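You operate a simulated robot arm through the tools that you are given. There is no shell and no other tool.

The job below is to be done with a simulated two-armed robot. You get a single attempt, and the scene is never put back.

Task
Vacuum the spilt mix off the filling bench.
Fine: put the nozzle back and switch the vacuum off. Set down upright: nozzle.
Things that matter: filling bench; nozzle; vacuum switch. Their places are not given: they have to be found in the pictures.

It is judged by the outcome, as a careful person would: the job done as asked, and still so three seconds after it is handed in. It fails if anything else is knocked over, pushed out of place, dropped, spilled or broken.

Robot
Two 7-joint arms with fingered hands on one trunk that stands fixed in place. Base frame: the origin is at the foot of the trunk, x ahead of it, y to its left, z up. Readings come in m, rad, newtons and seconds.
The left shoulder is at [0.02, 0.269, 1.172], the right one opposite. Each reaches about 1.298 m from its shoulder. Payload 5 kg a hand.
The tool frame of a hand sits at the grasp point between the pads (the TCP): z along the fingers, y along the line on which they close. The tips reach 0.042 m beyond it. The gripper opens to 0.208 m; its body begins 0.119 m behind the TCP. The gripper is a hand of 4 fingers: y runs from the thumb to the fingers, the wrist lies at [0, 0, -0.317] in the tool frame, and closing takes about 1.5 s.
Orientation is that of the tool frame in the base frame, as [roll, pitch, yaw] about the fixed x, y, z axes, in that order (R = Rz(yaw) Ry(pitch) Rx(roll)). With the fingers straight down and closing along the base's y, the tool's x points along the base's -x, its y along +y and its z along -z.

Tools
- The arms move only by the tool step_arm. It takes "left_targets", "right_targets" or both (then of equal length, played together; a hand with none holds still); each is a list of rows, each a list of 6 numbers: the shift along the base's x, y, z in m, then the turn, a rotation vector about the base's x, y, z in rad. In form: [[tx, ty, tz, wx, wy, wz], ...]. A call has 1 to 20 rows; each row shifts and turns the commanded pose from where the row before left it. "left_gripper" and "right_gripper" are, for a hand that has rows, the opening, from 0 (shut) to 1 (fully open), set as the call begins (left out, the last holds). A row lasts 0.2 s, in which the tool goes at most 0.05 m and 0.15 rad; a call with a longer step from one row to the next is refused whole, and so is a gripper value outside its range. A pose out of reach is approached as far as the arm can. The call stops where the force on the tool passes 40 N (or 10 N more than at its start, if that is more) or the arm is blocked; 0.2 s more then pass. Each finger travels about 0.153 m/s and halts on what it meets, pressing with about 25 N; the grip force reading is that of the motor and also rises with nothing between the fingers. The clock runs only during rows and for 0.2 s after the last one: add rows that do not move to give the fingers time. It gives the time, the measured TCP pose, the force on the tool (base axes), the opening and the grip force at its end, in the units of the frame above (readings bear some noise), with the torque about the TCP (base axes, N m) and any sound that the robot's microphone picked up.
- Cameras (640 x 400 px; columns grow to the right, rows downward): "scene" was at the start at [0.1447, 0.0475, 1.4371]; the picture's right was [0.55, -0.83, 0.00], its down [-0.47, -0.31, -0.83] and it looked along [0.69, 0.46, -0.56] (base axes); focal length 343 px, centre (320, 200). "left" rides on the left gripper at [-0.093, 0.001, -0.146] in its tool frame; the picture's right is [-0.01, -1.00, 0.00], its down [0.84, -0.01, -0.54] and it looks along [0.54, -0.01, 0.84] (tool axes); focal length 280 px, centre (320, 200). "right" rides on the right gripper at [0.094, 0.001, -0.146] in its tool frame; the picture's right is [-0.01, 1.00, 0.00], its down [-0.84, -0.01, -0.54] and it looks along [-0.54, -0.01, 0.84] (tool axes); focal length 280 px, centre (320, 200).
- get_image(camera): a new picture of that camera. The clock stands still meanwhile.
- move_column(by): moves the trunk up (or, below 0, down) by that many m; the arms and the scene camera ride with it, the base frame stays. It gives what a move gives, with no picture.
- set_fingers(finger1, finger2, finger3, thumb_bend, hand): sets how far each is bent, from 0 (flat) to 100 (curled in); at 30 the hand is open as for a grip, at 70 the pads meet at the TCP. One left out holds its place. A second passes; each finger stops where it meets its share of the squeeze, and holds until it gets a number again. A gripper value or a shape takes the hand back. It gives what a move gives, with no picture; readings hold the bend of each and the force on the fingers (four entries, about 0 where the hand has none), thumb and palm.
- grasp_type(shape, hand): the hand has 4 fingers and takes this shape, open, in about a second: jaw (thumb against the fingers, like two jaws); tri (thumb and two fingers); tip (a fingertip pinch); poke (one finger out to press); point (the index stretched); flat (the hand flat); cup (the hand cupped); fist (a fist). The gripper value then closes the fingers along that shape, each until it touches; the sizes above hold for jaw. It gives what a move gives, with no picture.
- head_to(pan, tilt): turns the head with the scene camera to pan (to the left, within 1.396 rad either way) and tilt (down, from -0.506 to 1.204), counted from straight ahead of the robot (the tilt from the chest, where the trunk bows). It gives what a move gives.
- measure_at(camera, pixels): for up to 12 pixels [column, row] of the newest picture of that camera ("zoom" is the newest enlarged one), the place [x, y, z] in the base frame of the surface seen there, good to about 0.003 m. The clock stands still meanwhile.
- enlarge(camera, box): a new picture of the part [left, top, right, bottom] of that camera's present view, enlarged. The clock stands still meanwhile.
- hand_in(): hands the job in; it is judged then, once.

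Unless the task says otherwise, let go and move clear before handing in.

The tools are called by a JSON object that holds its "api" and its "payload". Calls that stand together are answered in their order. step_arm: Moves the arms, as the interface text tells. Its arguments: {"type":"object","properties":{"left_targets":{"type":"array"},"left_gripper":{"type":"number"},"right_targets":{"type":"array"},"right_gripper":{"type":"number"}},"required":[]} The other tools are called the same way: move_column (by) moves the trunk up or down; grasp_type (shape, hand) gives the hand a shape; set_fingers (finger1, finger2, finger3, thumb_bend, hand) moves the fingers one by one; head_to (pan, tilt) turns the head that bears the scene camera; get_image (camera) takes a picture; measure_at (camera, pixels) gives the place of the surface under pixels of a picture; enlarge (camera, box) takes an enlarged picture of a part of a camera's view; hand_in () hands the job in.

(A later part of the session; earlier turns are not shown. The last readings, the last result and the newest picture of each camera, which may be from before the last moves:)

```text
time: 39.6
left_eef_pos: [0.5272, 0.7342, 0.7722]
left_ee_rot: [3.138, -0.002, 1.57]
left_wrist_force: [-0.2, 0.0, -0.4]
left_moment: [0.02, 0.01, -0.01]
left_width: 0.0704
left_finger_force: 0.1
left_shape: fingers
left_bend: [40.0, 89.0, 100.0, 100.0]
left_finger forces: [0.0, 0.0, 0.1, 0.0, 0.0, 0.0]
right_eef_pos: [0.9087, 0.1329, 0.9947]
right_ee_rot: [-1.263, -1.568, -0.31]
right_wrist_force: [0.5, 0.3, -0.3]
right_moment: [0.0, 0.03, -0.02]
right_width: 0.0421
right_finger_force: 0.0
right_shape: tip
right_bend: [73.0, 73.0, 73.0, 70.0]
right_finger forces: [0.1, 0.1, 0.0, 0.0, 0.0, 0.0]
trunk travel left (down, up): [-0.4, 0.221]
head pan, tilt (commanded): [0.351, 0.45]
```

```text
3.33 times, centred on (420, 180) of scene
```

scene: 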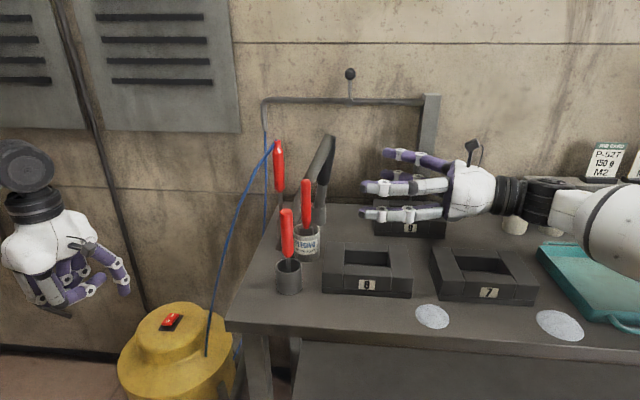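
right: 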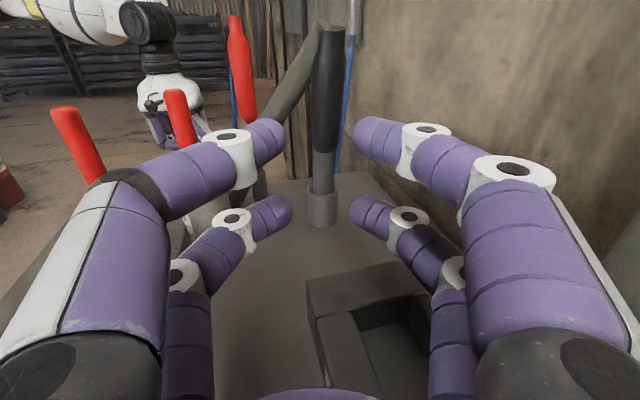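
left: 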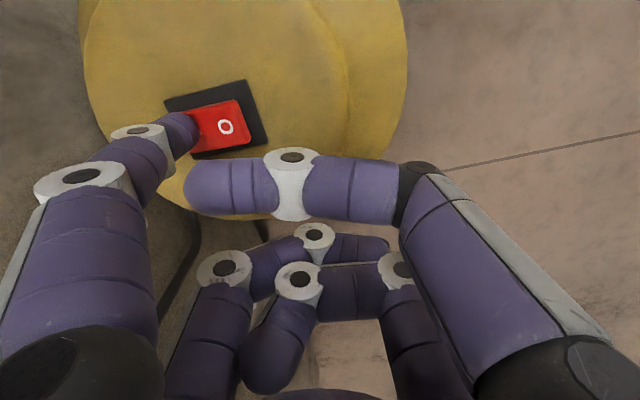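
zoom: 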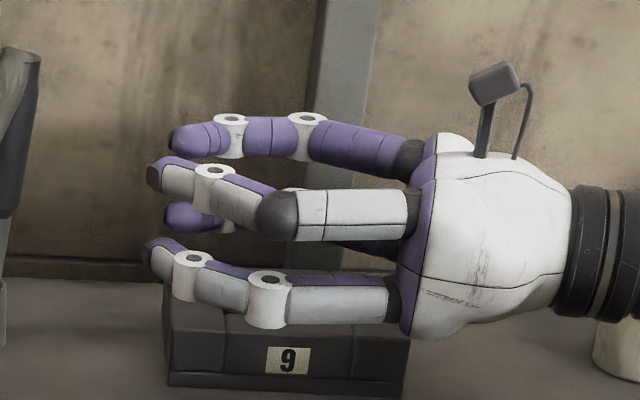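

Tip closes much like jaw. I'll measure the pad inclination here along the upper +x finger's inner edge, (355,125) to (402,165), and the thumb's.

{"api": "measure_at", "payload": {"camera": "right", "pixels": [[356, 130], [365, 143], [378, 153], [390, 160], [400, 168], [415, 185], [440, 200], [286, 135], [278, 147], [266, 160], [256, 168], [240, 185]]}}

{"api": "grasp_type", "payload": {"hand": "right", "shape": "cup"}}

{"api": "get_image", "payload": {"camera": "right"}}

```text
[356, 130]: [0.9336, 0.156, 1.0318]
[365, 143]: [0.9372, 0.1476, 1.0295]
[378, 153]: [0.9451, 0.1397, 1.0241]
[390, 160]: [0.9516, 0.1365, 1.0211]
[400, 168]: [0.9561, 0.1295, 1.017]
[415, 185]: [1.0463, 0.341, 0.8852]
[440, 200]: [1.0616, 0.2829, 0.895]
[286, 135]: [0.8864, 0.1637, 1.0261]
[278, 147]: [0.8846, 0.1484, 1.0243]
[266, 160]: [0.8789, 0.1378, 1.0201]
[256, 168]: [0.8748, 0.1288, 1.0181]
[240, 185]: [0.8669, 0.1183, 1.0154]
```

```text
time: 40.5
left_eef_pos: [0.5282, 0.7331, 0.7722]
left_ee_rot: [3.137, 0.001, 1.571]
left_wrist_force: [-0.5, 0.7, -0.1]
left_moment: [0.02, 0.0, -0.01]
left_width: 0.0704
left_finger_force: 0.1
left_shape: fingers
left_bend: [40.0, 89.0, 100.0, 100.0]
left_finger forces: [0.0, 0.0, 0.0, 0.0, 0.0, 0.0]
right_eef_pos: [0.9103, 0.132, 0.9946]
right_ee_rot: [-1.242, -1.569, -0.329]
right_wrist_force: [0.0, -0.4, -0.7]
right_moment: [-0.01, -0.01, -0.01]
right_width: 0.0599
right_finger_force: 0.0
right_shape: cup
right_bend: [70.0, 70.0, 70.0, 46.0]
right_finger forces: [0.0, 0.0, 0.1, 0.0, 0.1, 0.0]
trunk travel left (down, up): [-0.4, 0.221]
head pan, tilt (commanded): [0.351, 0.45]
```

```text
taken
```

right: 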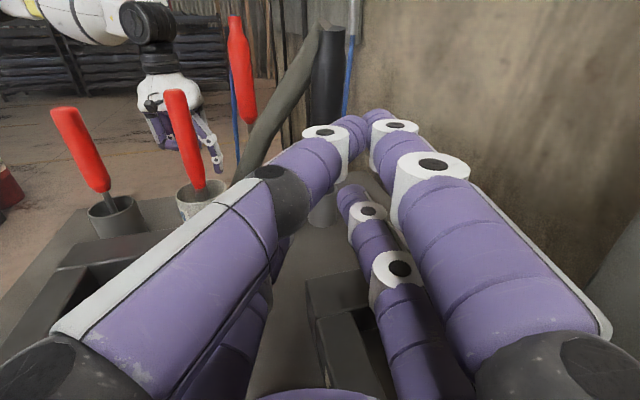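

Cup bends the knuckles inward and keeps the end segments straighter. I'll measure its pad inclination too.

{"api": "measure_at", "payload": {"camera": "right", "pixels": [[362, 116], [372, 140], [376, 165], [392, 190], [340, 200], [350, 225], [360, 245], [358, 140], [345, 160], [330, 185], [365, 210], [400, 270]]}}

{"api": "enlarge", "payload": {"camera": "right", "box": [220, 80, 480, 300]}}

{"api": "enlarge", "payload": {"camera": "scene", "box": [340, 120, 500, 240]}}

```text
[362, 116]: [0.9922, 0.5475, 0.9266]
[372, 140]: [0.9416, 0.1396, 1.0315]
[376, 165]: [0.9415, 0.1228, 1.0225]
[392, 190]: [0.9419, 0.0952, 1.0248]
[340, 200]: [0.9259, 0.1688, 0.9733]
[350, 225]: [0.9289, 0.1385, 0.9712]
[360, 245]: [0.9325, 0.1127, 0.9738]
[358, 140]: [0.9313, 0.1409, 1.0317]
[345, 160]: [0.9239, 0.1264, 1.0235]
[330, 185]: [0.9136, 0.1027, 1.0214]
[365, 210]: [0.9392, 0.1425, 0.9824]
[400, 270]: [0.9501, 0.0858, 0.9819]
```

```text
1.82 times, centred on (350, 190) of right
```

zoom: 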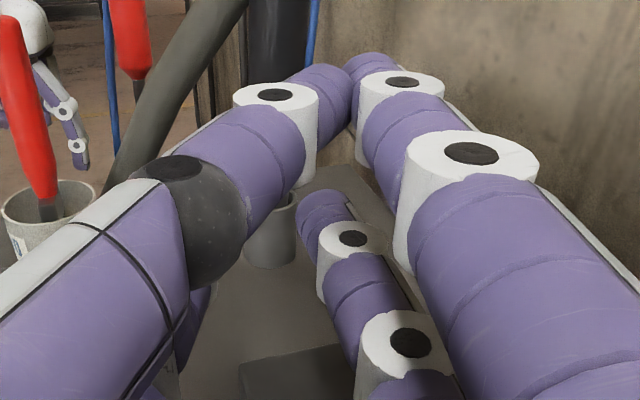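

```text
3.33 times, centred on (420, 180) of scene
```

zoom: 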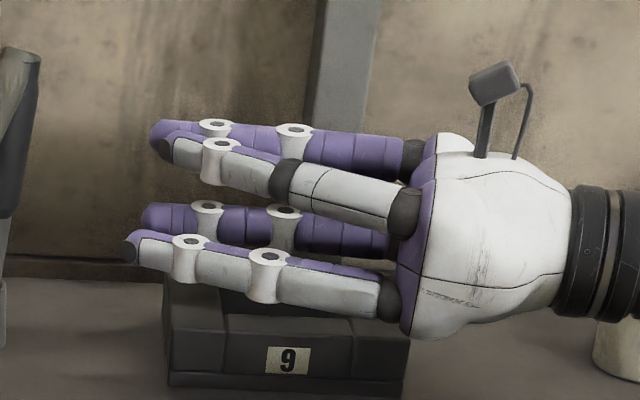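

Cup keeps the +x fingers nearly parallel (inner edge x≈0.9415 all along), but its thumb crosses over. I'll see what set_fingers gives at about bend 58 for all, which may keep the pads straighter than jaw.

{"api": "set_fingers", "payload": {"hand": "right", "finger1": 58, "finger2": 58, "finger3": 58, "thumb_bend": 58}}

{"api": "get_image", "payload": {"camera": "right"}}

{"api": "enlarge", "payload": {"camera": "scene", "box": [340, 120, 500, 240]}}

```text
time: 41.5
left_eef_pos: [0.5272, 0.7342, 0.7726]
left_ee_rot: [3.138, -0.001, 1.57]
left_wrist_force: [-0.4, -0.2, -0.4]
left_moment: [-0.01, 0.02, 0.0]
left_width: 0.0705
left_finger_force: 0.1
left_shape: fingers
left_bend: [40.0, 89.0, 100.0, 100.0]
left_finger forces: [0.1, 0.1, 0.1, 0.0, 0.1, 0.1]
right_eef_pos: [0.9097, 0.1327, 0.995]
right_ee_rot: [-1.248, -1.57, -0.325]
right_wrist_force: [0.7, -0.7, -0.2]
right_moment: [-0.02, -0.01, 0.02]
right_width: 0.0756
right_finger_force: 0.1
right_shape: fingers
right_bend: [57.0, 57.0, 57.0, 57.0]
right_finger forces: [0.0, 0.1, 0.0, 0.0, 0.0, 0.0]
trunk travel left (down, up): [-0.4, 0.221]
head pan, tilt (commanded): [0.351, 0.45]
```

```text
taken
```

right: 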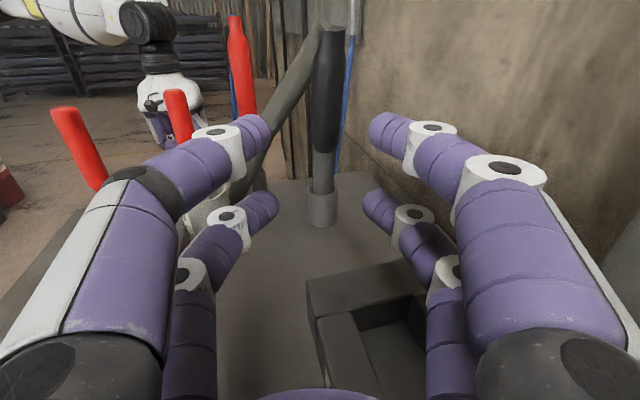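

```text
3.33 times, centred on (420, 180) of scene
```

zoom: 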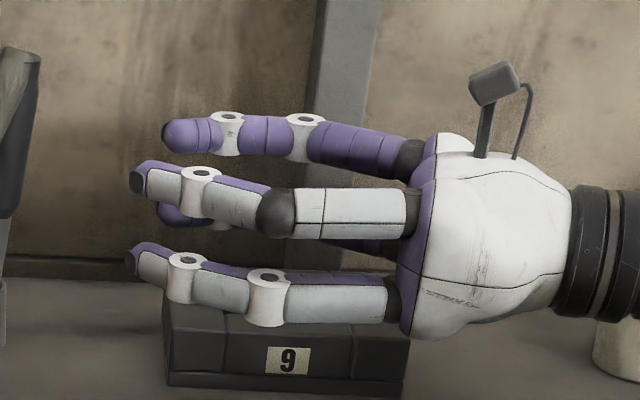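

I'll measure pad inclination in this mode.

{"api": "measure_at", "payload": {"camera": "right", "pixels": [[370, 128], [378, 142], [390, 152], [402, 160], [412, 172], [432, 190], [365, 205], [372, 218], [384, 230], [395, 240], [270, 130], [262, 143]]}}

{"api": "measure_at", "payload": {"camera": "zoom", "pixels": [[133, 180], [150, 180], [180, 185], [215, 205], [240, 215], [132, 260], [150, 262], [180, 275], [220, 285], [165, 140], [175, 215], [300, 215]]}}

```text
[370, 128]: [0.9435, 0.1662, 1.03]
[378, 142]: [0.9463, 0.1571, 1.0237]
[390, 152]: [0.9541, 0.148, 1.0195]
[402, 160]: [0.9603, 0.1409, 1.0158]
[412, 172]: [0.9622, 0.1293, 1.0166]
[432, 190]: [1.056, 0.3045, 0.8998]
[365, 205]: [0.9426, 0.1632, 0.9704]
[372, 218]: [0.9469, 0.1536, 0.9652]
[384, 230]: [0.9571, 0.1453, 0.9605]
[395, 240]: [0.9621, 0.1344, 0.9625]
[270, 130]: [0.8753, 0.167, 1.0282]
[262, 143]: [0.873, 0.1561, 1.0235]
```

```text
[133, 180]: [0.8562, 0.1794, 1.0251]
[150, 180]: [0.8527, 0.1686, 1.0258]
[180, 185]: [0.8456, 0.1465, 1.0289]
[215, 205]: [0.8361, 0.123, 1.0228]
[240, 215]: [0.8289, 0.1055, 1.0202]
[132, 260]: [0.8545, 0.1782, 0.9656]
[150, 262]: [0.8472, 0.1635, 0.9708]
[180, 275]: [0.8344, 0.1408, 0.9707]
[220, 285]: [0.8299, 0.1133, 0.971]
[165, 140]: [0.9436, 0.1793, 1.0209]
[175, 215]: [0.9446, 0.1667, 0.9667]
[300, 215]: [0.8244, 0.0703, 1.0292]
```

The set_fingers mode gives a gentler pad angle (about 18–34°) with tips reaching 46 mm past the TCP. Now let me measure how the nozzle stands at present.

{"api": "enlarge", "payload": {"camera": "right", "box": [240, 10, 400, 240]}}

{"api": "measure_at", "payload": {"camera": "right", "pixels": [[327, 40], [327, 70], [326, 100], [325, 130], [323, 145], [322, 160], [322, 175], [322, 188], [322, 215], [314, 160], [331, 160], [313, 90]]}}

{"api": "measure_at", "payload": {"camera": "right", "pixels": [[342, 90], [310, 50], [290, 95], [270, 130], [255, 165], [311, 205], [333, 205], [180, 110], [240, 60], [75, 135]]}}

```text
1.74 times, centred on (320, 125) of right
```

zoom: 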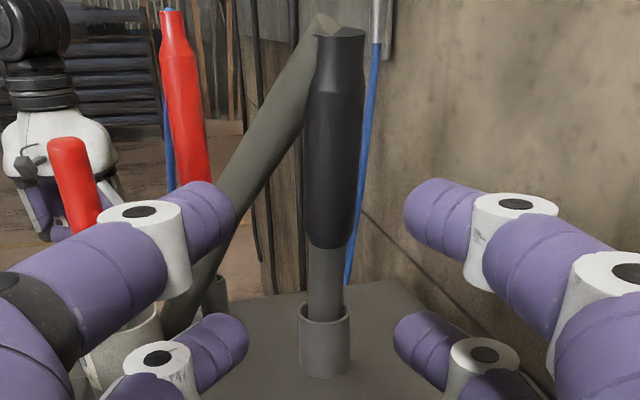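

```text
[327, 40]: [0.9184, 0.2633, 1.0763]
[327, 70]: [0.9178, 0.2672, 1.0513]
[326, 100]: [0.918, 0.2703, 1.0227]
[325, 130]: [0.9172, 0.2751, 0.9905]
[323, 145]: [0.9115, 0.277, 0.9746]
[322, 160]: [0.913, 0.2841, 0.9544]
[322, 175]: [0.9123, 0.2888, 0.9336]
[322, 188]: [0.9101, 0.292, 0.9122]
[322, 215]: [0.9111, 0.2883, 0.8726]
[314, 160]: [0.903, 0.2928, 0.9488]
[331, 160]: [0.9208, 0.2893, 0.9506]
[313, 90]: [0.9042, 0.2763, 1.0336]
```

```text
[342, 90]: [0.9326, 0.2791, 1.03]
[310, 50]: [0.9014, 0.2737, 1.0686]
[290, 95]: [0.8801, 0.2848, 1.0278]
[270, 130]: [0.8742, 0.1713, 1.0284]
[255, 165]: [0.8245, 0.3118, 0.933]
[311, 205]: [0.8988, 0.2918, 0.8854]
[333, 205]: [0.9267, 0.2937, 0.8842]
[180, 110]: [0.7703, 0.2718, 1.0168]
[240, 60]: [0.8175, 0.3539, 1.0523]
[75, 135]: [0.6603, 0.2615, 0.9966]
```

The nozzle leans about 10° toward −y. I'll close the fingers, then use the level fingertip front as a flat pusher against the grip at z≈0.98–1.04 to stand it upright again before pinching it.

{"api": "set_fingers", "payload": {"hand": "right", "finger1": 70, "finger2": 70, "finger3": 70, "thumb_bend": 70}}

{"api": "get_image", "payload": {"camera": "right"}}

{"api": "enlarge", "payload": {"camera": "scene", "box": [300, 100, 500, 240]}}

```text
time: 42.5
left_eef_pos: [0.5267, 0.7346, 0.7739]
left_ee_rot: [3.138, 0.001, 1.571]
left_wrist_force: [-0.5, -0.5, 0.4]
left_moment: [0.02, 0.01, 0.03]
left_width: 0.0704
left_finger_force: 0.0
left_shape: fingers
left_bend: [40.0, 89.0, 100.0, 100.0]
left_finger forces: [0.0, 0.0, 0.1, 0.1, 0.1, 0.1]
right_eef_pos: [0.9098, 0.1329, 0.9953]
right_ee_rot: [-1.257, -1.568, -0.315]
right_wrist_force: [0.5, 0.0, 1.5]
right_moment: [0.01, 0.03, -0.01]
right_width: 0.0112
right_finger_force: 0.0
right_shape: fingers
right_bend: [70.0, 70.0, 70.0, 70.0]
right_finger forces: [0.0, 0.1, 0.1, 0.1, 0.1, 0.0]
trunk travel left (down, up): [-0.4, 0.221]
head pan, tilt (commanded): [0.351, 0.45]
```

```text
taken
```

right: 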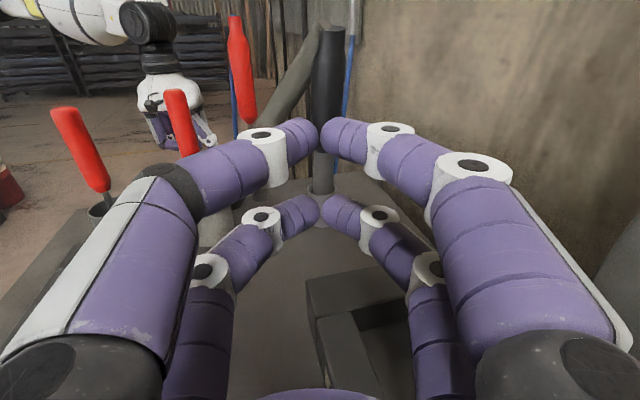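

```text
2.86 times, centred on (400, 170) of scene
```

zoom: 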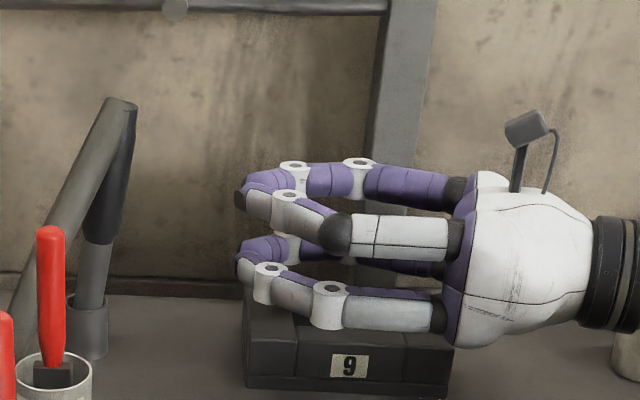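

The closed fingertips form a front at about (237,200) and (240,265) in the zoom. I'll measure it and then approach to just short of contact, raised to z≈1.01.

{"api": "measure_at", "payload": {"camera": "zoom", "pixels": [[238, 202], [245, 190], [240, 268], [246, 255], [130, 110], [118, 160], [103, 210], [95, 270], [92, 310]]}}

{"api": "step_arm", "payload": {"right_targets": [[0.001, 0.02, 0.006, 0, 0, 0], [0, 0.025, 0.005, 0, 0, 0], [0, 0.025, 0.004, 0, 0, 0], [0, 0.012, 0, 0, 0, 0], [0, 0, 0, 0, 0, 0]]}}

{"api": "get_image", "payload": {"camera": "right"}}

{"api": "enlarge", "payload": {"camera": "scene", "box": [270, 100, 470, 240]}}

```text
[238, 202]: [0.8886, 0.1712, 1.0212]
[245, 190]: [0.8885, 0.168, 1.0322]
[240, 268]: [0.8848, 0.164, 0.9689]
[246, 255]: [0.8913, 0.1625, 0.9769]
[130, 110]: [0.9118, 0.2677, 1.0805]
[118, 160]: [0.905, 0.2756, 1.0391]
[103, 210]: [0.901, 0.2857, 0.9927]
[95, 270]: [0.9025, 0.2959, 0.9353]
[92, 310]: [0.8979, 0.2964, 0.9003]
```

```text
time: 43.7
left_eef_pos: [0.5278, 0.7342, 0.7735]
left_ee_rot: [3.139, 0.002, 1.57]
left_wrist_force: [-0.6, -0.1, -0.6]
left_moment: [-0.02, 0.0, -0.01]
left_width: 0.0703
left_finger_force: 0.1
left_shape: fingers
left_bend: [40.0, 89.0, 100.0, 100.0]
left_finger forces: [0.0, 0.0, 0.1, 0.0, 0.1, 0.0]
right_eef_pos: [0.9106, 0.2155, 1.0088]
right_ee_rot: [-1.173, -1.568, -0.402]
right_wrist_force: [0.6, -0.7, 0.0]
right_moment: [0.01, -0.01, -0.01]
right_width: 0.0111
right_finger_force: 0.0
right_shape: fingers
right_bend: [70.0, 70.0, 70.0, 70.0]
right_finger forces: [0.0, 0.0, 0.0, 0.0, 0.0, 0.1]
trunk travel left (down, up): [-0.4, 0.221]
head pan, tilt (commanded): [0.351, 0.45]
```

```text
taken
```

right: 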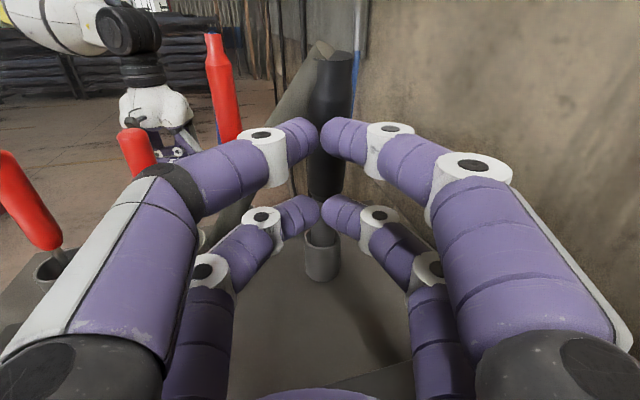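

```text
2.86 times, centred on (370, 170) of scene
```

zoom: 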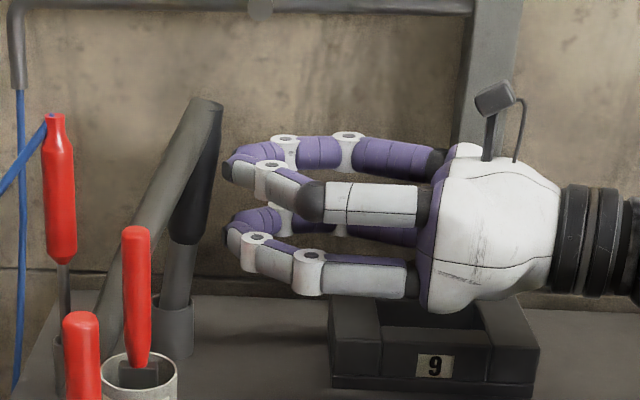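

The upper tips are about 1.6 cm short of the grip. I'll push gently in 4–8 mm steps, about 3.2 cm in all, and watch it come upright.

{"api": "step_arm", "payload": {"right_targets": [[0.002, 0.008, 0, 0, 0, 0], [0.001, 0.006, 0, 0, 0, 0], [0, 0.004, 0, 0, 0, 0], [0, 0.004, 0, 0, 0, 0], [0, 0.004, 0, 0, 0, 0], [0, 0.003, 0, 0, 0, 0], [0, 0.002, 0, 0, 0, 0], [0, 0, 0, 0, 0, 0]]}}

{"api": "get_image", "payload": {"camera": "right"}}

{"api": "enlarge", "payload": {"camera": "scene", "box": [270, 100, 470, 240]}}

```text
time: 45.5
left_eef_pos: [0.5274, 0.7341, 0.7725]
left_ee_rot: [3.137, 0.0, 1.571]
left_wrist_force: [0.5, -0.3, -0.2]
left_moment: [0.01, -0.03, 0.0]
left_width: 0.0706
left_finger_force: 0.1
left_shape: fingers
left_bend: [40.0, 89.0, 100.0, 100.0]
left_finger forces: [0.1, 0.0, 0.0, 0.0, 0.0, 0.0]
right_eef_pos: [0.9153, 0.2451, 1.0095]
right_ee_rot: [-1.346, -1.57, -0.227]
right_wrist_force: [0.9, 0.7, -0.6]
right_moment: [0.02, 0.03, 0.02]
right_width: 0.0114
right_finger_force: 0.0
right_shape: fingers
right_bend: [70.0, 70.0, 70.0, 70.0]
right_finger forces: [0.0, 0.1, 0.0, 0.0, 0.0, 0.0]
trunk travel left (down, up): [-0.4, 0.221]
head pan, tilt (commanded): [0.351, 0.45]
```

```text
taken
```

right: 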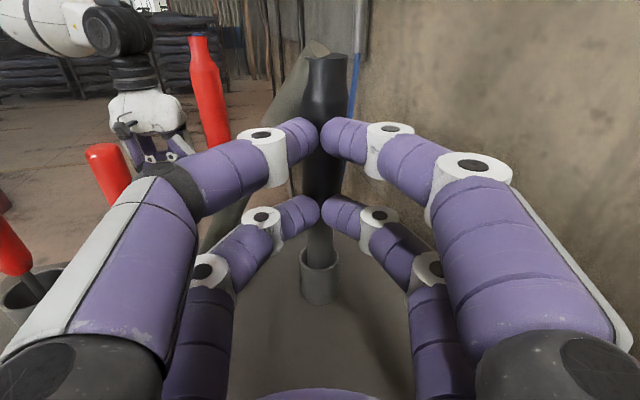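

```text
2.86 times, centred on (370, 170) of scene
```

zoom: 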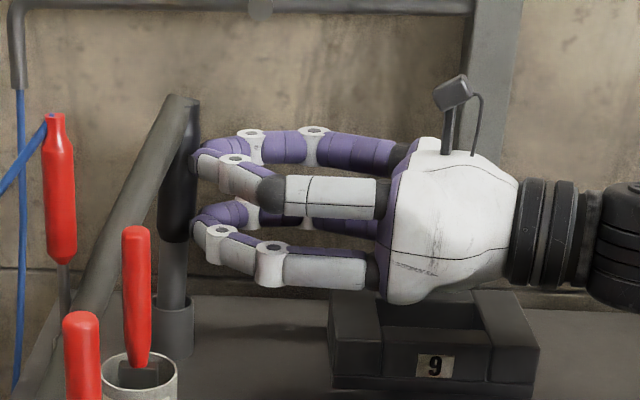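

The nozzle is now nearly upright against the tips, grip running (183,110) to (173,240). I'll measure the remaining lean.

{"api": "measure_at", "payload": {"camera": "zoom", "pixels": [[182, 125], [178, 150], [174, 185], [172, 220], [172, 260], [171, 285], [172, 320], [172, 345], [190, 125], [165, 220], [200, 165], [198, 225]]}}

{"api": "step_arm", "payload": {"right_targets": [[0, 0.002, 0, 0, 0, 0], [0, 0.002, 0, 0, 0, 0], [0, 0.001, 0, 0, 0, 0], [0, 0, 0, 0, 0, 0]]}}

{"api": "enlarge", "payload": {"camera": "scene", "box": [270, 100, 470, 240]}}

{"api": "measure_at", "payload": {"camera": "zoom", "pixels": [[182, 125], [178, 150], [174, 185], [172, 220], [172, 260], [171, 285], [172, 320], [172, 345]]}}

```text
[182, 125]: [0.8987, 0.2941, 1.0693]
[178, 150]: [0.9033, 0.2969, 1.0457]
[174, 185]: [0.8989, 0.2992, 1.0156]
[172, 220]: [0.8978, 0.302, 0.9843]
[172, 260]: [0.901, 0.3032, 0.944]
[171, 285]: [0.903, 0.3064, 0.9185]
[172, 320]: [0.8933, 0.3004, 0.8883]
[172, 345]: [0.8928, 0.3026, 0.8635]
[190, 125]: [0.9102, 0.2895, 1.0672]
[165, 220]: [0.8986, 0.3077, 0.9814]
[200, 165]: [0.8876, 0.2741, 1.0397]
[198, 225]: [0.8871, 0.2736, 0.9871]
```

```text
time: 46.5
left_eef_pos: [0.527, 0.7335, 0.7723]
left_ee_rot: [3.138, -0.001, 1.571]
left_wrist_force: [0.2, 0.3, 0.5]
left_moment: [0.02, 0.02, 0.0]
left_width: 0.0705
left_finger_force: 0.0
left_shape: fingers
left_bend: [40.0, 89.0, 100.0, 100.0]
left_finger forces: [0.0, 0.1, 0.0, 0.1, 0.0, 0.0]
right_eef_pos: [0.9157, 0.2506, 1.0088]
right_ee_rot: [-1.31, -1.568, -0.261]
right_wrist_force: [-0.2, -0.6, 0.8]
right_moment: [0.04, -0.02, 0.02]
right_width: 0.011
right_finger_force: 0.1
right_shape: fingers
right_bend: [70.0, 70.0, 70.0, 70.0]
right_finger forces: [0.0, 0.0, 0.0, 0.0, 0.1, 0.0]
trunk travel left (down, up): [-0.4, 0.221]
head pan, tilt (commanded): [0.351, 0.45]
```

```text
2.86 times, centred on (370, 170) of scene
```

zoom: 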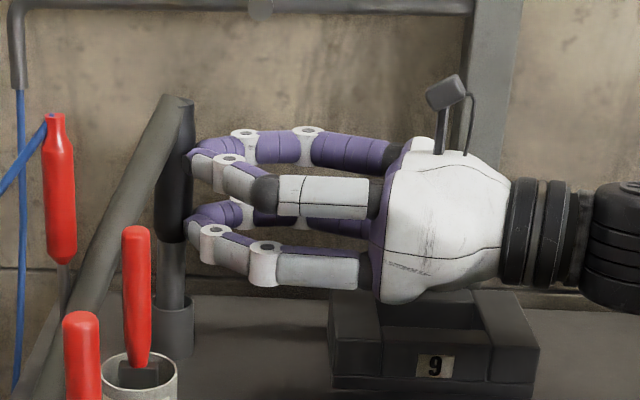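

```text
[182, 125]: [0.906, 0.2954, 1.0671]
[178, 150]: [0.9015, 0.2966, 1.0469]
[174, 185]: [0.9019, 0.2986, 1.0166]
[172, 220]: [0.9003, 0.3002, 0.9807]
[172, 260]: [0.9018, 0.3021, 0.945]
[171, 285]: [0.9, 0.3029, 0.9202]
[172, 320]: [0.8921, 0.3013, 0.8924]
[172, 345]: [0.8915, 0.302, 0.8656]
```

The nozzle looks upright now (grip columns 157–192 all along). I'll back off slowly and see whether it stays.

{"api": "step_arm", "payload": {"right_targets": [[0, -0.003, 0, 0, 0, 0], [0, -0.005, 0, 0, 0, 0], [0, -0.01, 0, 0, 0, 0], [0, -0.02, 0, 0, 0, 0], [0, -0.03, 0, 0, 0, 0], [0, -0.03, 0, 0, 0, 0], [0, 0, 0, 0, 0, 0]]}}

{"api": "get_image", "payload": {"camera": "right"}}

{"api": "enlarge", "payload": {"camera": "scene", "box": [270, 100, 470, 240]}}

```text
time: 48.1
left_eef_pos: [0.5266, 0.7346, 0.7731]
left_ee_rot: [3.138, 0.0, 1.572]
left_wrist_force: [-0.4, 0.1, 1.5]
left_moment: [0.01, -0.05, 0.0]
left_width: 0.0704
left_finger_force: 0.0
left_shape: fingers
left_bend: [40.0, 89.0, 100.0, 100.0]
left_finger forces: [0.0, 0.0, 0.0, 0.1, 0.0, 0.0]
right_eef_pos: [0.9128, 0.1528, 1.012]
right_ee_rot: [-1.13, -1.57, -0.441]
right_wrist_force: [-0.6, 0.1, -0.9]
right_moment: [-0.01, -0.01, -0.02]
right_width: 0.0112
right_finger_force: 0.0
right_shape: fingers
right_bend: [70.0, 70.0, 70.0, 70.0]
right_finger forces: [0.0, 0.1, 0.0, 0.0, 0.1, 0.0]
trunk travel left (down, up): [-0.4, 0.221]
head pan, tilt (commanded): [0.351, 0.45]
```

```text
taken
```

right: 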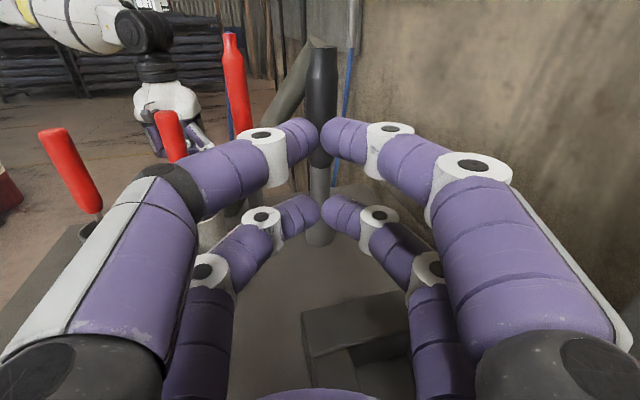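

```text
2.86 times, centred on (370, 170) of scene
```

zoom: 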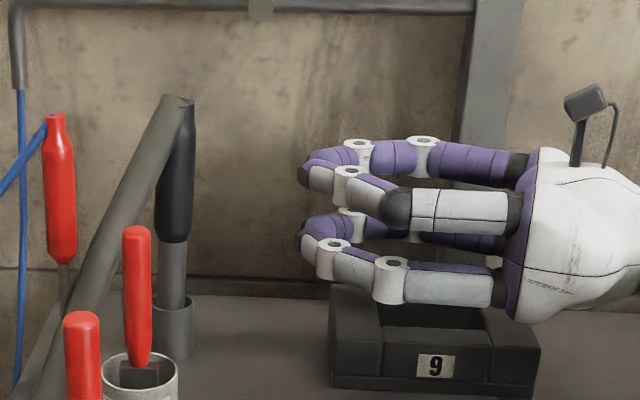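

It stays upright after backing away. I'll measure its axis accurately.

{"api": "measure_at", "payload": {"camera": "zoom", "pixels": [[178, 125], [176, 160], [175, 190], [174, 225], [173, 255], [172, 285], [158, 200], [191, 200], [162, 270], [183, 270]]}}

{"api": "measure_at", "payload": {"camera": "right", "pixels": [[321, 60], [321, 85], [320, 105], [318, 175], [318, 185], [308, 80], [335, 80], [290, 90]]}}

```text
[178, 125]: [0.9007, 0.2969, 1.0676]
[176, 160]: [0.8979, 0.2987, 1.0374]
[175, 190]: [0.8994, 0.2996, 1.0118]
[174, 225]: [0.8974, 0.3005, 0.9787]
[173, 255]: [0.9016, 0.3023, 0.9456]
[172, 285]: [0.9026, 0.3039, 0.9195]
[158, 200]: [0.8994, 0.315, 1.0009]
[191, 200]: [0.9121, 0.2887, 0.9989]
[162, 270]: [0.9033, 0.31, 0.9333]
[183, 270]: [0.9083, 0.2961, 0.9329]
```

```text
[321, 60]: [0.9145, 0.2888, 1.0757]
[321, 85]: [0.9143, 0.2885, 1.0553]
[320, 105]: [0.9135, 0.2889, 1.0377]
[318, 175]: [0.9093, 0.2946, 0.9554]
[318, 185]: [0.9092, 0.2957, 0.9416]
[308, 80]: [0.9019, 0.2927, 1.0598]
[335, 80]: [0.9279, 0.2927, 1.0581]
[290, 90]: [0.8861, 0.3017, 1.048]
```

The nozzle is upright: axis about (0.912, 0.306), tilt about 1°. Now I'll reopen to bend 59, lower to z≈0.968, and move in so the tube sits about 23 mm past the TCP, right between the fingertip pads.

{"api": "set_fingers", "payload": {"hand": "right", "finger1": 59, "finger2": 59, "finger3": 59, "thumb_bend": 59}}

{"api": "step_arm", "payload": {"right_targets": [[0, 0.01, -0.022, 0, 0, 0], [0, 0.01, -0.022, 0, 0, 0], [0, 0.025, 0, 0, 0, 0], [0, 0.025, 0, 0, 0, 0], [0, 0.025, 0, 0, 0, 0], [0, 0.02, 0, 0, 0, 0], [0, 0.015, 0, 0, 0, 0], [0, 0, 0, 0, 0, 0]]}}

{"api": "get_image", "payload": {"camera": "right"}}

{"api": "enlarge", "payload": {"camera": "scene", "box": [270, 100, 470, 240]}}

```text
time: 49.1
left_eef_pos: [0.5272, 0.7331, 0.772]
left_ee_rot: [3.138, 0.0, 1.57]
left_wrist_force: [-0.2, -0.6, 0.0]
left_moment: [0.01, -0.04, 0.0]
left_width: 0.0705
left_finger_force: 0.2
left_shape: fingers
left_bend: [40.0, 89.0, 100.0, 100.0]
left_finger forces: [0.0, 0.0, 0.0, 0.0, 0.1, 0.0]
right_eef_pos: [0.9148, 0.1519, 1.0102]
right_ee_rot: [-1.282, -1.569, -0.289]
right_wrist_force: [-0.4, 0.0, 1.3]
right_moment: [0.0, -0.01, 0.01]
right_width: 0.0649
right_finger_force: 0.1
right_shape: fingers
right_bend: [59.0, 59.0, 59.0, 59.0]
right_finger forces: [0.1, 0.1, 0.0, 0.1, 0.0, 0.0]
trunk travel left (down, up): [-0.4, 0.221]
head pan, tilt (commanded): [0.351, 0.45]
```

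```text
time: 50.9
left_eef_pos: [0.528, 0.7339, 0.773]
left_ee_rot: [3.138, 0.0, 1.571]
left_wrist_force: [-0.4, -0.3, -0.8]
left_moment: [-0.01, 0.01, 0.0]
left_width: 0.0705
left_finger_force: 0.0
left_shape: fingers
left_bend: [40.0, 89.0, 100.0, 100.0]
left_finger forces: [0.1, 0.0, 0.0, 0.0, 0.0, 0.0]
right_eef_pos: [0.9153, 0.2827, 0.9654]
right_ee_rot: [1.525, -1.569, -3.097]
right_wrist_force: [-0.1, -0.2, -0.4]
right_moment: [0.0, -0.02, -0.01]
right_width: 0.0649
right_finger_force: 0.1
right_shape: fingers
right_bend: [59.0, 59.0, 59.0, 59.0]
right_finger forces: [0.1, 0.1, 0.1, 0.0, 0.0, 0.0]
trunk travel left (down, up): [-0.4, 0.221]
head pan, tilt (commanded): [0.351, 0.45]
```

```text
taken
```

right: 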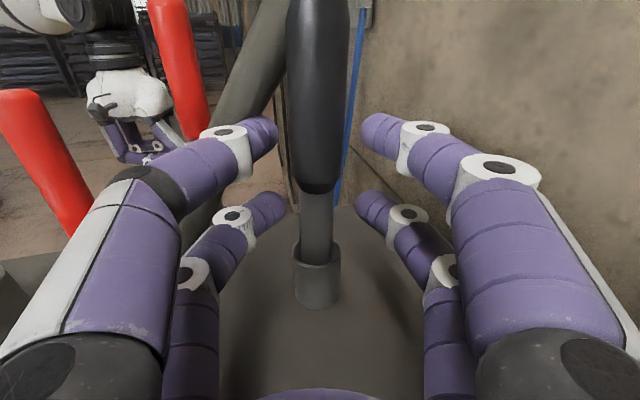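

```text
2.86 times, centred on (370, 170) of scene
```

zoom: 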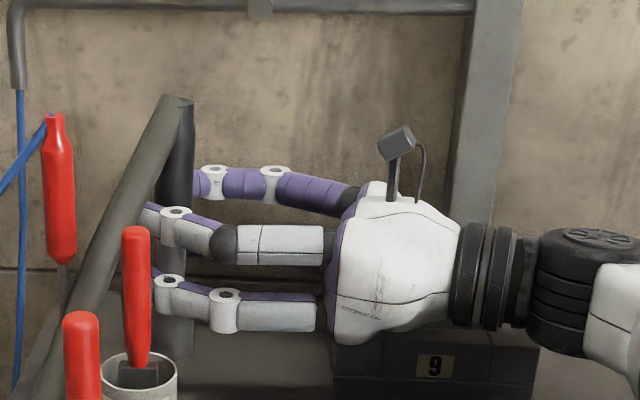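

The tube and grip stand between the fingertips without contact. I'll nudge x by −3 mm and close in stages, first to bend 66.

{"api": "step_arm", "payload": {"right_targets": [[-0.003, 0, 0.002, 0, 0, 0], [0, 0, 0, 0, 0, 0]]}}

{"api": "set_fingers", "payload": {"hand": "right", "finger1": 66, "finger2": 66, "finger3": 66, "thumb_bend": 66}}

{"api": "get_image", "payload": {"camera": "right"}}

```text
time: 51.5
left_eef_pos: [0.5267, 0.7342, 0.7725]
left_ee_rot: [3.138, 0.0, 1.572]
left_wrist_force: [-0.6, -0.2, -0.1]
left_moment: [0.05, -0.03, 0.01]
left_width: 0.0704
left_finger_force: 0.1
left_shape: fingers
left_bend: [40.0, 89.0, 100.0, 100.0]
left_finger forces: [0.0, 0.1, 0.0, 0.0, 0.0, 0.0]
right_eef_pos: [0.9126, 0.2837, 0.9679]
right_ee_rot: [-1.219, -1.568, -0.349]
right_wrist_force: [0.1, 0.1, 0.4]
right_moment: [0.05, 0.0, -0.04]
right_width: 0.0649
right_finger_force: 0.0
right_shape: fingers
right_bend: [59.0, 59.0, 59.0, 59.0]
right_finger forces: [0.0, 0.0, 0.1, 0.1, 0.0, 0.0]
trunk travel left (down, up): [-0.4, 0.221]
head pan, tilt (commanded): [0.351, 0.45]
```

```text
time: 52.5
left_eef_pos: [0.5268, 0.7339, 0.7722]
left_ee_rot: [3.138, -0.001, 1.572]
left_wrist_force: [0.5, -0.4, -0.6]
left_moment: [0.01, -0.04, 0.02]
left_width: 0.0706
left_finger_force: 0.0
left_shape: fingers
left_bend: [40.0, 89.0, 100.0, 100.0]
left_finger forces: [0.0, 0.1, 0.1, 0.0, 0.0, 0.0]
right_eef_pos: [0.9112, 0.283, 0.9678]
right_ee_rot: [-1.246, -1.569, -0.324]
right_wrist_force: [-0.1, 0.8, 1.1]
right_moment: [0.03, -0.01, 0.02]
right_width: 0.0369
right_finger_force: 3.1
right_shape: fingers
right_bend: [64.0, 65.0, 66.0, 65.0]
right_finger forces: [2.3, 0.9, 0.7, 0.0, 2.5, 0.0]
trunk travel left (down, up): [-0.4, 0.221]
head pan, tilt (commanded): [0.351, 0.45]
```

```text
taken
```

right: 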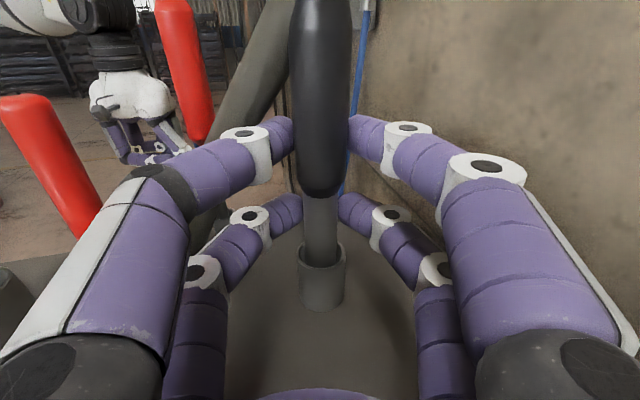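

All four digits now touch evenly: finger1 2.3, finger2 0.9, finger3 0.7 and thumb 2.5 N, with the nozzle still upright. I'll tighten.

{"api": "set_fingers", "payload": {"hand": "right", "finger1": 72, "finger2": 72, "finger3": 72, "thumb_bend": 72}}

{"api": "get_image", "payload": {"camera": "right"}}

{"api": "enlarge", "payload": {"camera": "scene", "box": [270, 100, 470, 240]}}

```text
time: 53.5
left_eef_pos: [0.5273, 0.7332, 0.774]
left_ee_rot: [3.139, 0.0, 1.571]
left_wrist_force: [-0.5, -0.8, -0.2]
left_moment: [-0.01, -0.03, 0.01]
left_width: 0.0706
left_finger_force: 0.1
left_shape: fingers
left_bend: [40.0, 89.0, 100.0, 100.0]
left_finger forces: [0.0, 0.0, 0.0, 0.0, 0.0, 0.0]
right_eef_pos: [0.9119, 0.2827, 0.9681]
right_ee_rot: [-1.241, -1.57, -0.329]
right_wrist_force: [0.1, 0.2, 1.2]
right_moment: [0.05, 0.01, -0.02]
right_width: 0.0343
right_finger_force: 20.0
right_shape: fingers
right_bend: [64.0, 66.0, 67.0, 69.0]
right_finger forces: [9.1, 9.2, 8.4, 0.1, 12.1, 0.0]
trunk travel left (down, up): [-0.4, 0.221]
head pan, tilt (commanded): [0.351, 0.45]
```

```text
taken
```

right: 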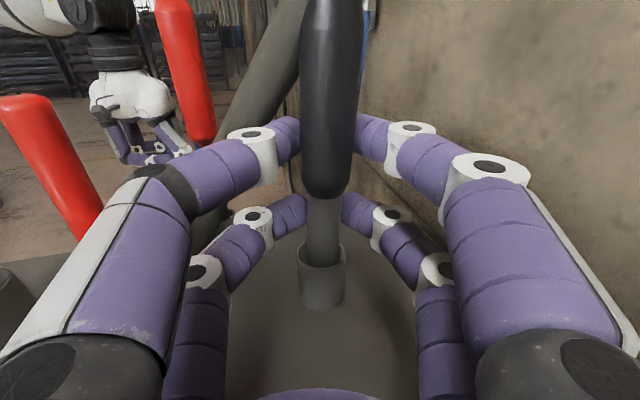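

```text
2.86 times, centred on (370, 170) of scene
```

zoom: 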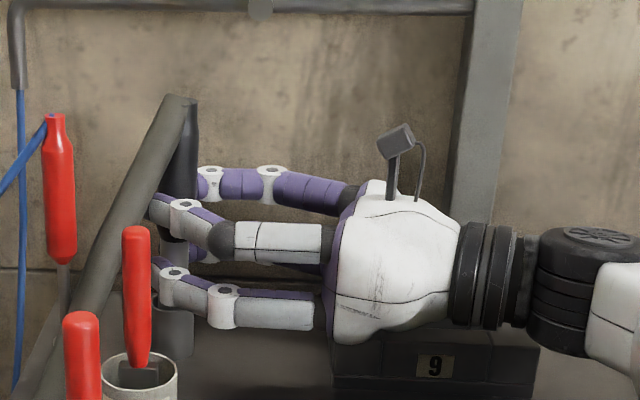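

All four digits grip at 8–12 N. The grip's top looks slightly pushed toward +x, column 318 to 335, so I'll measure that lean.

{"api": "measure_at", "payload": {"camera": "right", "pixels": [[333, 20], [331, 70], [329, 120], [327, 170], [323, 205], [321, 225], [320, 240], [320, 280]]}}

{"api": "measure_at", "payload": {"camera": "zoom", "pixels": [[188, 120], [185, 150], [180, 180], [175, 220], [172, 250], [170, 290], [175, 330], [150, 150], [120, 220]]}}

```text
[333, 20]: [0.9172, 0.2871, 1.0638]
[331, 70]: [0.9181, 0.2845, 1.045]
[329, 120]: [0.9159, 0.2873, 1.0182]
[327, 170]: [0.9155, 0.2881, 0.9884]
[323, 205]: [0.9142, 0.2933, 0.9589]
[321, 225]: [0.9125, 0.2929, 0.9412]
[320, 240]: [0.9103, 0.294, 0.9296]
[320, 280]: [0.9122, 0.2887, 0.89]
```

```text
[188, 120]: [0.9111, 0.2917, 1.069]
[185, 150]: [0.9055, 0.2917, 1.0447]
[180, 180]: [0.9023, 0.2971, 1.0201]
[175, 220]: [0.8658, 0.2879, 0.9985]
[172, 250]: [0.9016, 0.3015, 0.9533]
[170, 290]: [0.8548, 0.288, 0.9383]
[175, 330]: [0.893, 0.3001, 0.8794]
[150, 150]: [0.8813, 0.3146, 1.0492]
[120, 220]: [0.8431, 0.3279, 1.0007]
```

The lean is only about 3° in x and 1° in y, which I can correct when putting it back. I'll firm up the fingers a little and then test-lift 1.5 cm.

{"api": "set_fingers", "payload": {"hand": "right", "finger1": 77, "finger2": 75, "finger3": 75, "thumb_bend": 73}}

{"api": "step_arm", "payload": {"right_targets": [[0, 0, 0.005, 0, 0, 0], [0, 0, 0.005, 0, 0, 0], [0, 0, 0.005, 0, 0, 0], [0, 0, 0, 0, 0, 0]]}}

{"api": "get_image", "payload": {"camera": "right"}}

{"api": "enlarge", "payload": {"camera": "scene", "box": [270, 100, 470, 240]}}

```text
time: 54.5
left_eef_pos: [0.5276, 0.7342, 0.7746]
left_ee_rot: [3.139, 0.001, 1.572]
left_wrist_force: [0.6, 0.0, 0.0]
left_moment: [-0.03, 0.0, 0.0]
left_width: 0.0704
left_finger_force: 0.0
left_shape: fingers
left_bend: [40.0, 89.0, 100.0, 100.0]
left_finger forces: [0.1, 0.0, 0.0, 0.0, 0.0, 0.0]
right_eef_pos: [0.911, 0.2843, 0.9688]
right_ee_rot: [-1.215, -1.569, -0.355]
right_wrist_force: [-0.8, 0.5, 2.0]
right_moment: [0.05, 0.09, 0.03]
right_width: 0.034
right_finger_force: 19.2
right_shape: fingers
right_bend: [62.0, 65.0, 67.0, 69.0]
right_finger forces: [9.0, 9.0, 8.7, 0.1, 12.1, 0.1]
trunk travel left (down, up): [-0.4, 0.221]
head pan, tilt (commanded): [0.351, 0.45]
```

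```text
time: 55.5
left_eef_pos: [0.5276, 0.7348, 0.7729]
left_ee_rot: [3.139, 0.0, 1.573]
left_wrist_force: [0.0, 0.7, -0.1]
left_moment: [0.01, -0.02, -0.01]
left_width: 0.0702
left_finger_force: 0.1
left_shape: fingers
left_bend: [40.0, 89.0, 100.0, 100.0]
left_finger forces: [0.0, 0.0, 0.0, 0.1, 0.0, 0.0]
right_eef_pos: [0.9119, 0.2832, 0.9832]
right_ee_rot: [-1.435, -1.569, -0.138]
right_wrist_force: [-0.9, -0.4, -0.7]
right_moment: [-0.03, 0.01, -0.01]
right_width: 0.0341
right_finger_force: 18.8
right_shape: fingers
right_bend: [62.0, 65.0, 67.0, 69.0]
right_finger forces: [9.2, 9.3, 7.9, 0.1, 12.0, 0.0]
trunk travel left (down, up): [-0.4, 0.221]
head pan, tilt (commanded): [0.351, 0.45]
```

```text
taken
```

right: 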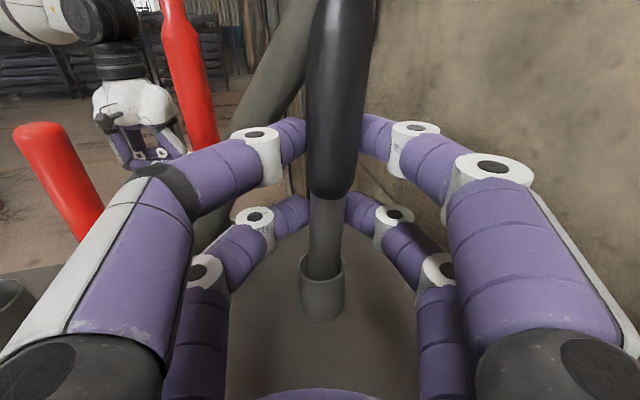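

```text
2.86 times, centred on (370, 170) of scene
```

zoom: 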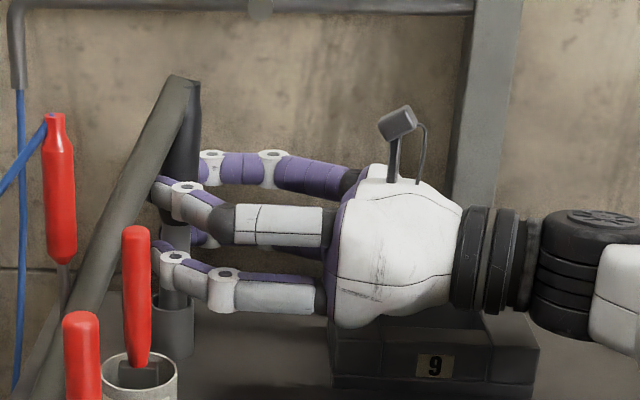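

The nozzle rises with the hand and the forces hold steady. I'll keep lifting slowly to clear the holder rim and watch how the hose behaves.

{"api": "step_arm", "payload": {"right_targets": [[0, 0, 0.012, 0, 0, 0], [0, 0, 0.015, 0, 0, 0], [0, 0, 0.015, 0, 0, 0], [0, 0, 0.015, 0, 0, 0], [0, 0, 0.015, 0, 0, 0], [0, 0, 0, 0, 0, 0]]}}

{"api": "get_image", "payload": {"camera": "right"}}

{"api": "get_image", "payload": {"camera": "scene"}}

{"api": "enlarge", "payload": {"camera": "scene", "box": [230, 80, 470, 280]}}

```text
time: 56.9
left_eef_pos: [0.5278, 0.7346, 0.7732]
left_ee_rot: [3.137, -0.001, 1.571]
left_wrist_force: [-1.1, -0.1, 0.0]
left_moment: [-0.03, 0.01, 0.01]
left_width: 0.0703
left_finger_force: 0.0
left_shape: fingers
left_bend: [40.0, 89.0, 100.0, 100.0]
left_finger forces: [0.0, 0.0, 0.0, 0.0, 0.0, 0.0]
right_eef_pos: [0.9118, 0.284, 1.0543]
right_ee_rot: [-1.53, -1.569, -0.044]
right_wrist_force: [-0.1, -0.5, -0.6]
right_moment: [-0.04, 0.02, -0.01]
right_width: 0.0342
right_finger_force: 19.2
right_shape: fingers
right_bend: [62.0, 65.0, 67.0, 69.0]
right_finger forces: [9.3, 9.3, 7.9, 0.0, 11.9, 0.0]
trunk travel left (down, up): [-0.4, 0.221]
head pan, tilt (commanded): [0.351, 0.45]
```

```text
taken
```

right: 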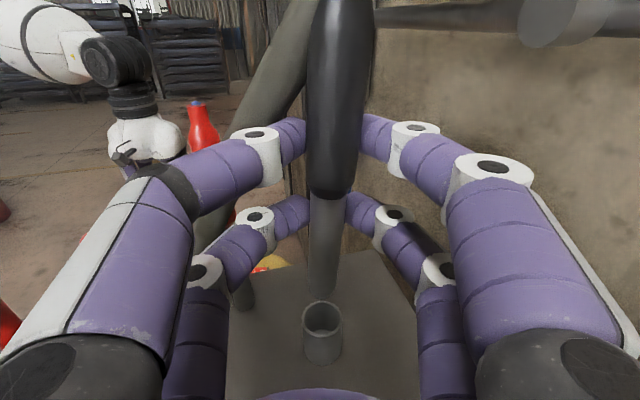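

```text
taken
```

scene: 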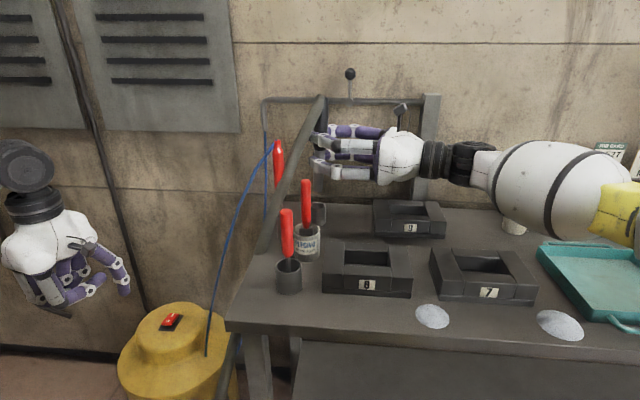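

```text
2.00 times, centred on (350, 180) of scene
```

zoom: 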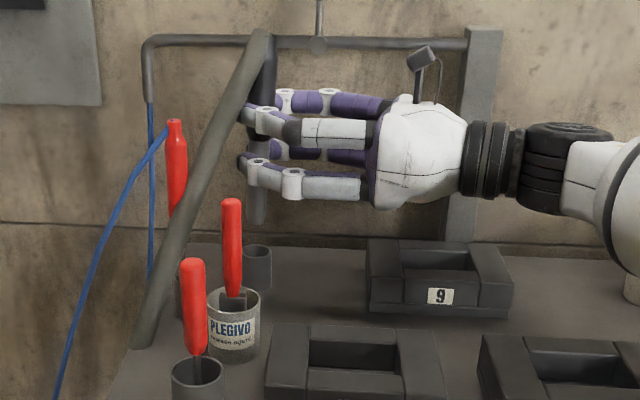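

The nozzle is fully out of the holder and well held, and the hose follows as a straight run from the grip top. I'll look at the hose's full course before carrying it past the red-handled tools.

{"api": "head_to", "payload": {"pan": 0.5, "tilt": 0.7}}

{"api": "get_image", "payload": {"camera": "scene"}}

{"api": "enlarge", "payload": {"camera": "scene", "box": [180, 60, 400, 400]}}

```text
time: 57.7
left_eef_pos: [0.5276, 0.7334, 0.7726]
left_ee_rot: [3.139, 0.001, 1.569]
left_wrist_force: [-0.2, 0.3, -0.1]
left_moment: [-0.01, -0.01, 0.0]
left_width: 0.0702
left_finger_force: 0.0
left_shape: fingers
left_bend: [40.0, 89.0, 100.0, 100.0]
left_finger forces: [0.0, 0.0, 0.0, 0.1, 0.1, 0.0]
right_eef_pos: [0.9115, 0.284, 1.0552]
right_ee_rot: [-1.321, -1.569, -0.25]
right_wrist_force: [-0.2, 0.8, -0.9]
right_moment: [-0.01, 0.0, 0.03]
right_width: 0.0342
right_finger_force: 18.9
right_shape: fingers
right_bend: [62.0, 65.0, 67.0, 69.0]
right_finger forces: [9.2, 9.4, 8.0, 0.1, 11.8, 0.0]
trunk travel left (down, up): [-0.4, 0.221]
head pan, tilt (commanded): [0.499, 0.7]
```

```text
taken
```

scene: 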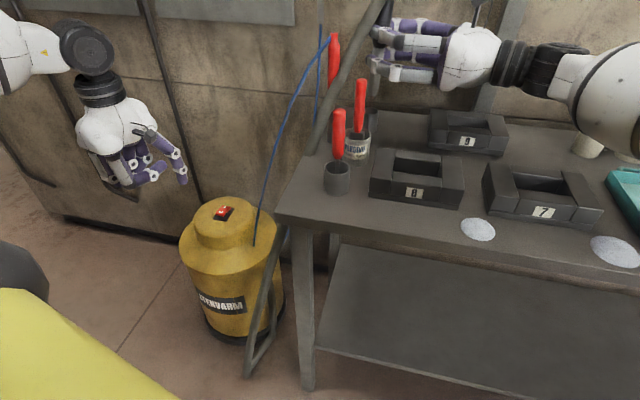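

```text
1.18 times, centred on (290, 230) of scene
```

zoom: 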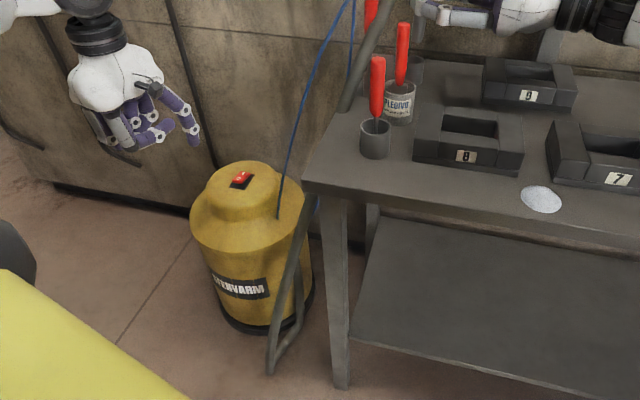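

The hose disappears at the bench top near zoom (345,110) and re-emerges below at (300,215). I'll measure points along it to see whether it's one straight run.

{"api": "measure_at", "payload": {"camera": "zoom", "pixels": [[375, 45], [362, 75], [350, 98], [345, 107], [302, 215], [295, 250], [285, 295], [275, 345], [269, 368], [290, 340], [298, 290]]}}

{"api": "measure_at", "payload": {"camera": "scene", "pixels": [[375, 20], [360, 55], [340, 95], [320, 140], [312, 155], [276, 216], [300, 180], [290, 235]]}}

{"api": "enlarge", "payload": {"camera": "scene", "box": [260, 100, 380, 260]}}

```text
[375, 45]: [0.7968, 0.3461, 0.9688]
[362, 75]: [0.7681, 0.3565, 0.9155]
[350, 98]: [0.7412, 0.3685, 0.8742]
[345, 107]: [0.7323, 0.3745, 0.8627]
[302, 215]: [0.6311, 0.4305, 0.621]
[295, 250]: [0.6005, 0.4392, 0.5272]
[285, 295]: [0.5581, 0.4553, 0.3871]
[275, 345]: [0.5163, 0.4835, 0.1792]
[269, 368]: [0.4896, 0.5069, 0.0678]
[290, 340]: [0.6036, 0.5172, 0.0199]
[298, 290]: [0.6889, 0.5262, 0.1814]
```

```text
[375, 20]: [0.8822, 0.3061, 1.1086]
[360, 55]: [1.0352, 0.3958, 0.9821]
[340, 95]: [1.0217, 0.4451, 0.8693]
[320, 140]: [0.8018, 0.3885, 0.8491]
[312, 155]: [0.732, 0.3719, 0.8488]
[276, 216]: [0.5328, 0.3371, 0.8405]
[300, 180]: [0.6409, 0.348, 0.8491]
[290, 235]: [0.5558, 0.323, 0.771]
```

```text
2.50 times, centred on (320, 180) of scene
```

zoom: 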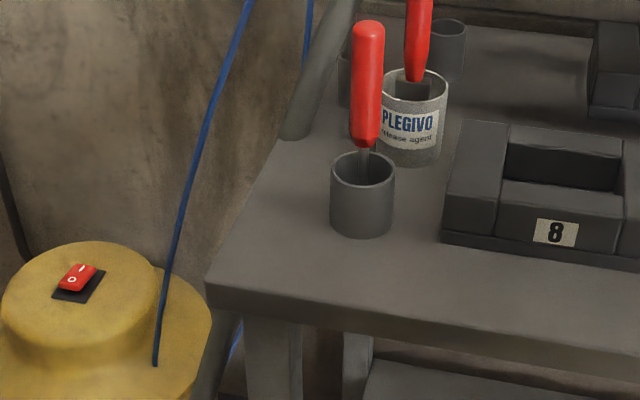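

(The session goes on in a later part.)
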